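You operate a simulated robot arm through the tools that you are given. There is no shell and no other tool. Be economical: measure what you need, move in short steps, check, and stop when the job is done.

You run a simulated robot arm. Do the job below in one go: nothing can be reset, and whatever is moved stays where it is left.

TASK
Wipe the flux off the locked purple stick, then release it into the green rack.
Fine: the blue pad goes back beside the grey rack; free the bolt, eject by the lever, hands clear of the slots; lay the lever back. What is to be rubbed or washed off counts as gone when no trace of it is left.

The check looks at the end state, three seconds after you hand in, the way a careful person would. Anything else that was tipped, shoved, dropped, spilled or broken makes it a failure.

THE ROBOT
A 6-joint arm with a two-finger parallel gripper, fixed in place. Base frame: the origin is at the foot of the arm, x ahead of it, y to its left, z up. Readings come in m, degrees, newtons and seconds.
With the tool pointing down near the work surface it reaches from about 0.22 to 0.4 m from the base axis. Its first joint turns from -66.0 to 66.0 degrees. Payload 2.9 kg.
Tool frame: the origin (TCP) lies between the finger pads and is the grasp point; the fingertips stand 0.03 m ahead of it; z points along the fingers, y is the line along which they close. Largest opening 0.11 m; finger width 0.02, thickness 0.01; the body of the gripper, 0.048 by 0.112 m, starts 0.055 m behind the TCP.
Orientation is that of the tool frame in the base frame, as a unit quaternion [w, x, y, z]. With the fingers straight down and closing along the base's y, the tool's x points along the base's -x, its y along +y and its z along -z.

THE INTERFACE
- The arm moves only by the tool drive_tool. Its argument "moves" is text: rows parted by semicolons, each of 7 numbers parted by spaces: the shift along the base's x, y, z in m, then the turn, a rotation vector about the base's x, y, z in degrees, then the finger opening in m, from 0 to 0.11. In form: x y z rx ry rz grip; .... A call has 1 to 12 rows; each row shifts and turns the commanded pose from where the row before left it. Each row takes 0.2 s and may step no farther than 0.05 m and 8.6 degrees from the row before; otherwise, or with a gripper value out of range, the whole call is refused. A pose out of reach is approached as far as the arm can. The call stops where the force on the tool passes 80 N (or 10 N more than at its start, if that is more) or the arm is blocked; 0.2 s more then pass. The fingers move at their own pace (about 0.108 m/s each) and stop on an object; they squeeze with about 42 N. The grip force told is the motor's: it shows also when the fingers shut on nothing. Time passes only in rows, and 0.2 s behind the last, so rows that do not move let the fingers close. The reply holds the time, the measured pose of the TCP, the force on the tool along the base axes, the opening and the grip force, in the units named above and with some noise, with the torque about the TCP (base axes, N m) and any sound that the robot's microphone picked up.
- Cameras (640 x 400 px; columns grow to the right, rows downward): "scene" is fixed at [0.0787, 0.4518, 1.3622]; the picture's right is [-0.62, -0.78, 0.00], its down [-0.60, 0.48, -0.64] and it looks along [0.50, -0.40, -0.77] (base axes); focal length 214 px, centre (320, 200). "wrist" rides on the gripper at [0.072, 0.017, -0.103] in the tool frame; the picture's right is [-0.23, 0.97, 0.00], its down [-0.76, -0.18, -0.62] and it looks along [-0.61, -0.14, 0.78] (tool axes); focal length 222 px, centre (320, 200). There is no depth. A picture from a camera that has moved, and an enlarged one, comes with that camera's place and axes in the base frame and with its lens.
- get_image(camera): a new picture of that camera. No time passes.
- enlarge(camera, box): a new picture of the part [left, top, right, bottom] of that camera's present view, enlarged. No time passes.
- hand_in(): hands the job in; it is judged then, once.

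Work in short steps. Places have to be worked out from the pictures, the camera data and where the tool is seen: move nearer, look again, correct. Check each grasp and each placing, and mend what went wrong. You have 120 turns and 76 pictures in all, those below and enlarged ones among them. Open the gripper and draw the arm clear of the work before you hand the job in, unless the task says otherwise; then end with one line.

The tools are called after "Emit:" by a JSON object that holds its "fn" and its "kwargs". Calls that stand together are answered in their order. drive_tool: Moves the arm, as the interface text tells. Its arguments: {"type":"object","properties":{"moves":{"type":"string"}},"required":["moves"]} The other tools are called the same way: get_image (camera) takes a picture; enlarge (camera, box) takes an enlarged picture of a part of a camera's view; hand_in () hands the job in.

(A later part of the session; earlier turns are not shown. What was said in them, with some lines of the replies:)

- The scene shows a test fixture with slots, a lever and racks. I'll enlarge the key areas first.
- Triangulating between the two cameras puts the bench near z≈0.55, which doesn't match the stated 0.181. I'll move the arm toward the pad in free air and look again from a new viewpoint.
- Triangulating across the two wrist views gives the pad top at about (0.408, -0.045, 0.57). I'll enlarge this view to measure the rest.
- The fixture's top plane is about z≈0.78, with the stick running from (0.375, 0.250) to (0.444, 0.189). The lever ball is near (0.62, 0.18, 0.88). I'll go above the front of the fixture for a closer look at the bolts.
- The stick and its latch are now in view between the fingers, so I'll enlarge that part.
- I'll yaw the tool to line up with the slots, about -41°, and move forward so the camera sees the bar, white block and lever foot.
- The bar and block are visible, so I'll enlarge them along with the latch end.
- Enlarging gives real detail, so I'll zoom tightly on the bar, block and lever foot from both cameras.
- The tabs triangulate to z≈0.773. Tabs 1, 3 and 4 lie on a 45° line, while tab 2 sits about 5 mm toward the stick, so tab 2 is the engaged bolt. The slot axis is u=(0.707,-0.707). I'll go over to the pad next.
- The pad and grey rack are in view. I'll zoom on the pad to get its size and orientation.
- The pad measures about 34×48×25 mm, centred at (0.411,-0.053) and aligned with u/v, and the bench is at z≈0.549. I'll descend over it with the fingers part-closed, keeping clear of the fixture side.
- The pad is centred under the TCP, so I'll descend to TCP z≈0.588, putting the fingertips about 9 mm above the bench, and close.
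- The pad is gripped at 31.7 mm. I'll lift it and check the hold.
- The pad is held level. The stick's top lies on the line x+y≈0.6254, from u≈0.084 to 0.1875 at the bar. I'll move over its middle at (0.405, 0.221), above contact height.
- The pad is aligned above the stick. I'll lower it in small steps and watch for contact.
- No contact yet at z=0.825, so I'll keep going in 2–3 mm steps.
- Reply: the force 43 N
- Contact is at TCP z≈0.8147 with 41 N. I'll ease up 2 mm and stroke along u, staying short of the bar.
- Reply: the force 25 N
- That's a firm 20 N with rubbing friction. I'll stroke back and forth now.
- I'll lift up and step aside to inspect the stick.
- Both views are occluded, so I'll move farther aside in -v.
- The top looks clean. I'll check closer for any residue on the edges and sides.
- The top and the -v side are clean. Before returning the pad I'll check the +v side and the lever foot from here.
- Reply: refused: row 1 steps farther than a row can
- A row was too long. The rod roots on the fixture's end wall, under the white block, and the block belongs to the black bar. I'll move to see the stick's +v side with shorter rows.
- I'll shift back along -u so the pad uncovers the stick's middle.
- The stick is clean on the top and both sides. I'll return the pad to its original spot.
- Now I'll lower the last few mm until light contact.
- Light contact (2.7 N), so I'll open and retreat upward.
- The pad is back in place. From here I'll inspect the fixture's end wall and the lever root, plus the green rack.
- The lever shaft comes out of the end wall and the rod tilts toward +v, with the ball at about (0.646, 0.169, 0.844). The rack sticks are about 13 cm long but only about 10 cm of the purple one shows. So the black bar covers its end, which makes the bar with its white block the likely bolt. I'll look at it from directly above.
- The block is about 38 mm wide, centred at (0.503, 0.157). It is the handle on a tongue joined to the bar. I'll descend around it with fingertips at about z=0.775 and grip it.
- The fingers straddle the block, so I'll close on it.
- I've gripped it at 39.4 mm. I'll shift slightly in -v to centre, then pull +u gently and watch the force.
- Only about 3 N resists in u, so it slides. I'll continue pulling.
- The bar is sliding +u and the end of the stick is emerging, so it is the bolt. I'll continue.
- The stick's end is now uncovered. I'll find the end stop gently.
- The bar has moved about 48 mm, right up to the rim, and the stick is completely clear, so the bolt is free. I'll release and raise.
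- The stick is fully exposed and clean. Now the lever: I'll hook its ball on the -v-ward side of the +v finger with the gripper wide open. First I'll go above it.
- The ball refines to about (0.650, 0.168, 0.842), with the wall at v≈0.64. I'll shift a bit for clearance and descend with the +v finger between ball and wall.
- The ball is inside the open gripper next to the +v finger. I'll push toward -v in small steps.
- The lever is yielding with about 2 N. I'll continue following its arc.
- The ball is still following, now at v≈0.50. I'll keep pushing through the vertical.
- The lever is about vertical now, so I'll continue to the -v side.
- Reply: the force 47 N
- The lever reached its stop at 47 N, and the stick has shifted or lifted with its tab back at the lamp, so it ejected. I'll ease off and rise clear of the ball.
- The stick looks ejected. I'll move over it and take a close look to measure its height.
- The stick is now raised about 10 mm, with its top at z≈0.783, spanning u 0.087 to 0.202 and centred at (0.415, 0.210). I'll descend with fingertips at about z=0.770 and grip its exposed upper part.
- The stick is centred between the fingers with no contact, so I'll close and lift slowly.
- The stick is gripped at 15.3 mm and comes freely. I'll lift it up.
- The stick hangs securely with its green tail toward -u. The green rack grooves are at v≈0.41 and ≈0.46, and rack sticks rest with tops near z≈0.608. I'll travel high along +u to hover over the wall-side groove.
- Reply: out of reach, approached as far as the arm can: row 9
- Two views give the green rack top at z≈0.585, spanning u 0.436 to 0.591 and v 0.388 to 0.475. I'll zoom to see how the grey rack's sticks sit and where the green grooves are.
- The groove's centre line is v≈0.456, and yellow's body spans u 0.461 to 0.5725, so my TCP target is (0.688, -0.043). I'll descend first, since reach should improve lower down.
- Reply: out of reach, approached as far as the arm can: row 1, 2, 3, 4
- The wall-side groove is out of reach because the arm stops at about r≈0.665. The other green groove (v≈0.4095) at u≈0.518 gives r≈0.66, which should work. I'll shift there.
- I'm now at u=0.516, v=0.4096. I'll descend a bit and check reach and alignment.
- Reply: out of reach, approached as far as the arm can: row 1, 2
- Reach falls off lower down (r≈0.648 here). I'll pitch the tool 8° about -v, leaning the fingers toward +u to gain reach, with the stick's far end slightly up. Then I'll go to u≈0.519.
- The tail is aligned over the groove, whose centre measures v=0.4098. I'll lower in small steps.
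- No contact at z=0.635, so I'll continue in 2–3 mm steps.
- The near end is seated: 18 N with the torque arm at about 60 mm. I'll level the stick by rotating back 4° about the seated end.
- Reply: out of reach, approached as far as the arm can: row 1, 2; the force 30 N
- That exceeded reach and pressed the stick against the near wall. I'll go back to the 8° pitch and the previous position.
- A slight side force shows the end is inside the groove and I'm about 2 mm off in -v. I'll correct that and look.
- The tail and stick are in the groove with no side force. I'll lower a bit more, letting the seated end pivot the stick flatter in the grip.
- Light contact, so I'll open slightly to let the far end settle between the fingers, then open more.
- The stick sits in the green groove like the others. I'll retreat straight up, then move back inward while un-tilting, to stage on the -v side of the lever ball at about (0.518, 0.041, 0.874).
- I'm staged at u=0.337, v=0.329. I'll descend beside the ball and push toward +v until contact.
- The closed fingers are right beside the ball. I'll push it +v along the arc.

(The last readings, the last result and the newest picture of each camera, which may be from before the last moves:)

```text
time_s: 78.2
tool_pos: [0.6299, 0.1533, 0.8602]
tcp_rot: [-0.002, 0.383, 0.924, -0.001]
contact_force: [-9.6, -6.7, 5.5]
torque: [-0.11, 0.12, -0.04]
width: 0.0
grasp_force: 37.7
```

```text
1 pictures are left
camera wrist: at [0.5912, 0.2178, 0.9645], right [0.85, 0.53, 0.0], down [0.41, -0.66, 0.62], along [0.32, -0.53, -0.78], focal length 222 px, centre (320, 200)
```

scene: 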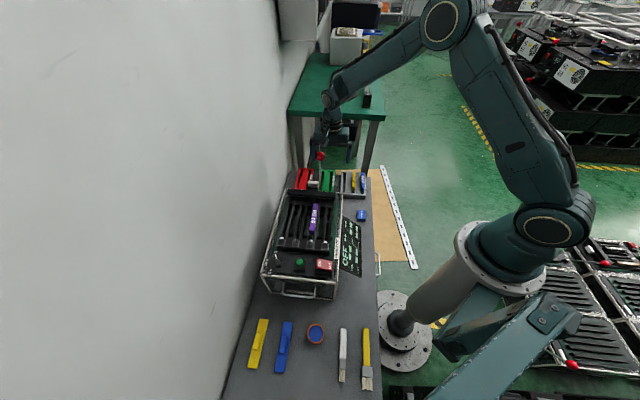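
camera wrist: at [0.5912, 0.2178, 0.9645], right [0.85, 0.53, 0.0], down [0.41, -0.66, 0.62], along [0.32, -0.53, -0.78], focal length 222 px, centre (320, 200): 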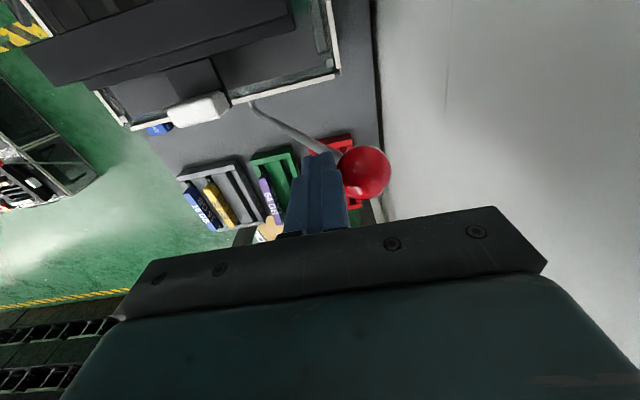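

The lever is back against its rest at the original position with a 12 N stop, and the purple stick lies in the green rack. I'll back off, rise, draw clear and open the gripper.

Emit:
{"fn": "drive_tool", "kwargs": {"moves": "-0.007 -0.007 0 0 0 0 0;-0.01 -0.01 0.02 0 0 0 0;0 0 0.045 0 0 0 0;0 0 0.045 0 0 0 0;-0.02 0 0.04 0 0 0 0.05;-0.045 0 0 0 0 0 0.11;-0.045 -0.01 0 0 0 0 0.11;-0.045 -0.02 0 0 0 0 0.11;-0.045 -0.02 0 0 0 0 0.11;-0.03 -0.04 0 0 0 0 0.11;-0.03 -0.04 0 0 0 0 0.11;0 -0.04 0 0 0 0 0.11"}}

Emit:
{"fn": "enlarge", "kwargs": {"camera": "scene", "box": [260, 140, 400, 260]}}

```text
time_s: 80.8
tool_pos: [0.353, -0.0327, 1.0105]
tcp_rot: [0.0, 0.383, 0.924, 0.0]
contact_force: [0.1, -0.9, 0.6]
torque: [0.01, 0.0, -0.01]
width: 0.1098
grasp_force: 0.1
```

```text
3.33 times, centred on (330, 200) of scene
camera zoom: at [0.0787, 0.4518, 1.3622], right [-0.62, -0.78, 0.0], down [-0.6, 0.48, -0.64], along [0.5, -0.4, -0.77], focal length 715 px, centre (287, 200)
```

zoom: 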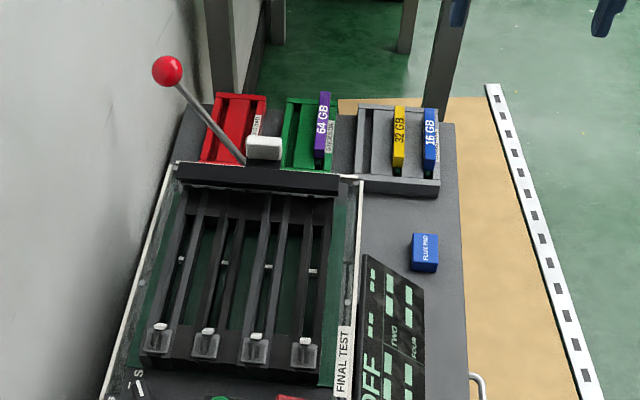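

The final picture shows the clean stick seated in the green rack, the pad back by the grey rack, the lever laid back and the arm clear, so I'm handing in.

Emit:
{"fn": "hand_in", "kwargs": {}}

```text
The job is handed in.
```

The purple stick was wiped clean and ejected with the lever after I freed the bolt, and it now sits in the green rack. The lever is laid back, the blue pad is back in its original spot by the grey rack, and the arm is clear with the gripper open. I left the bolt in its freed position.
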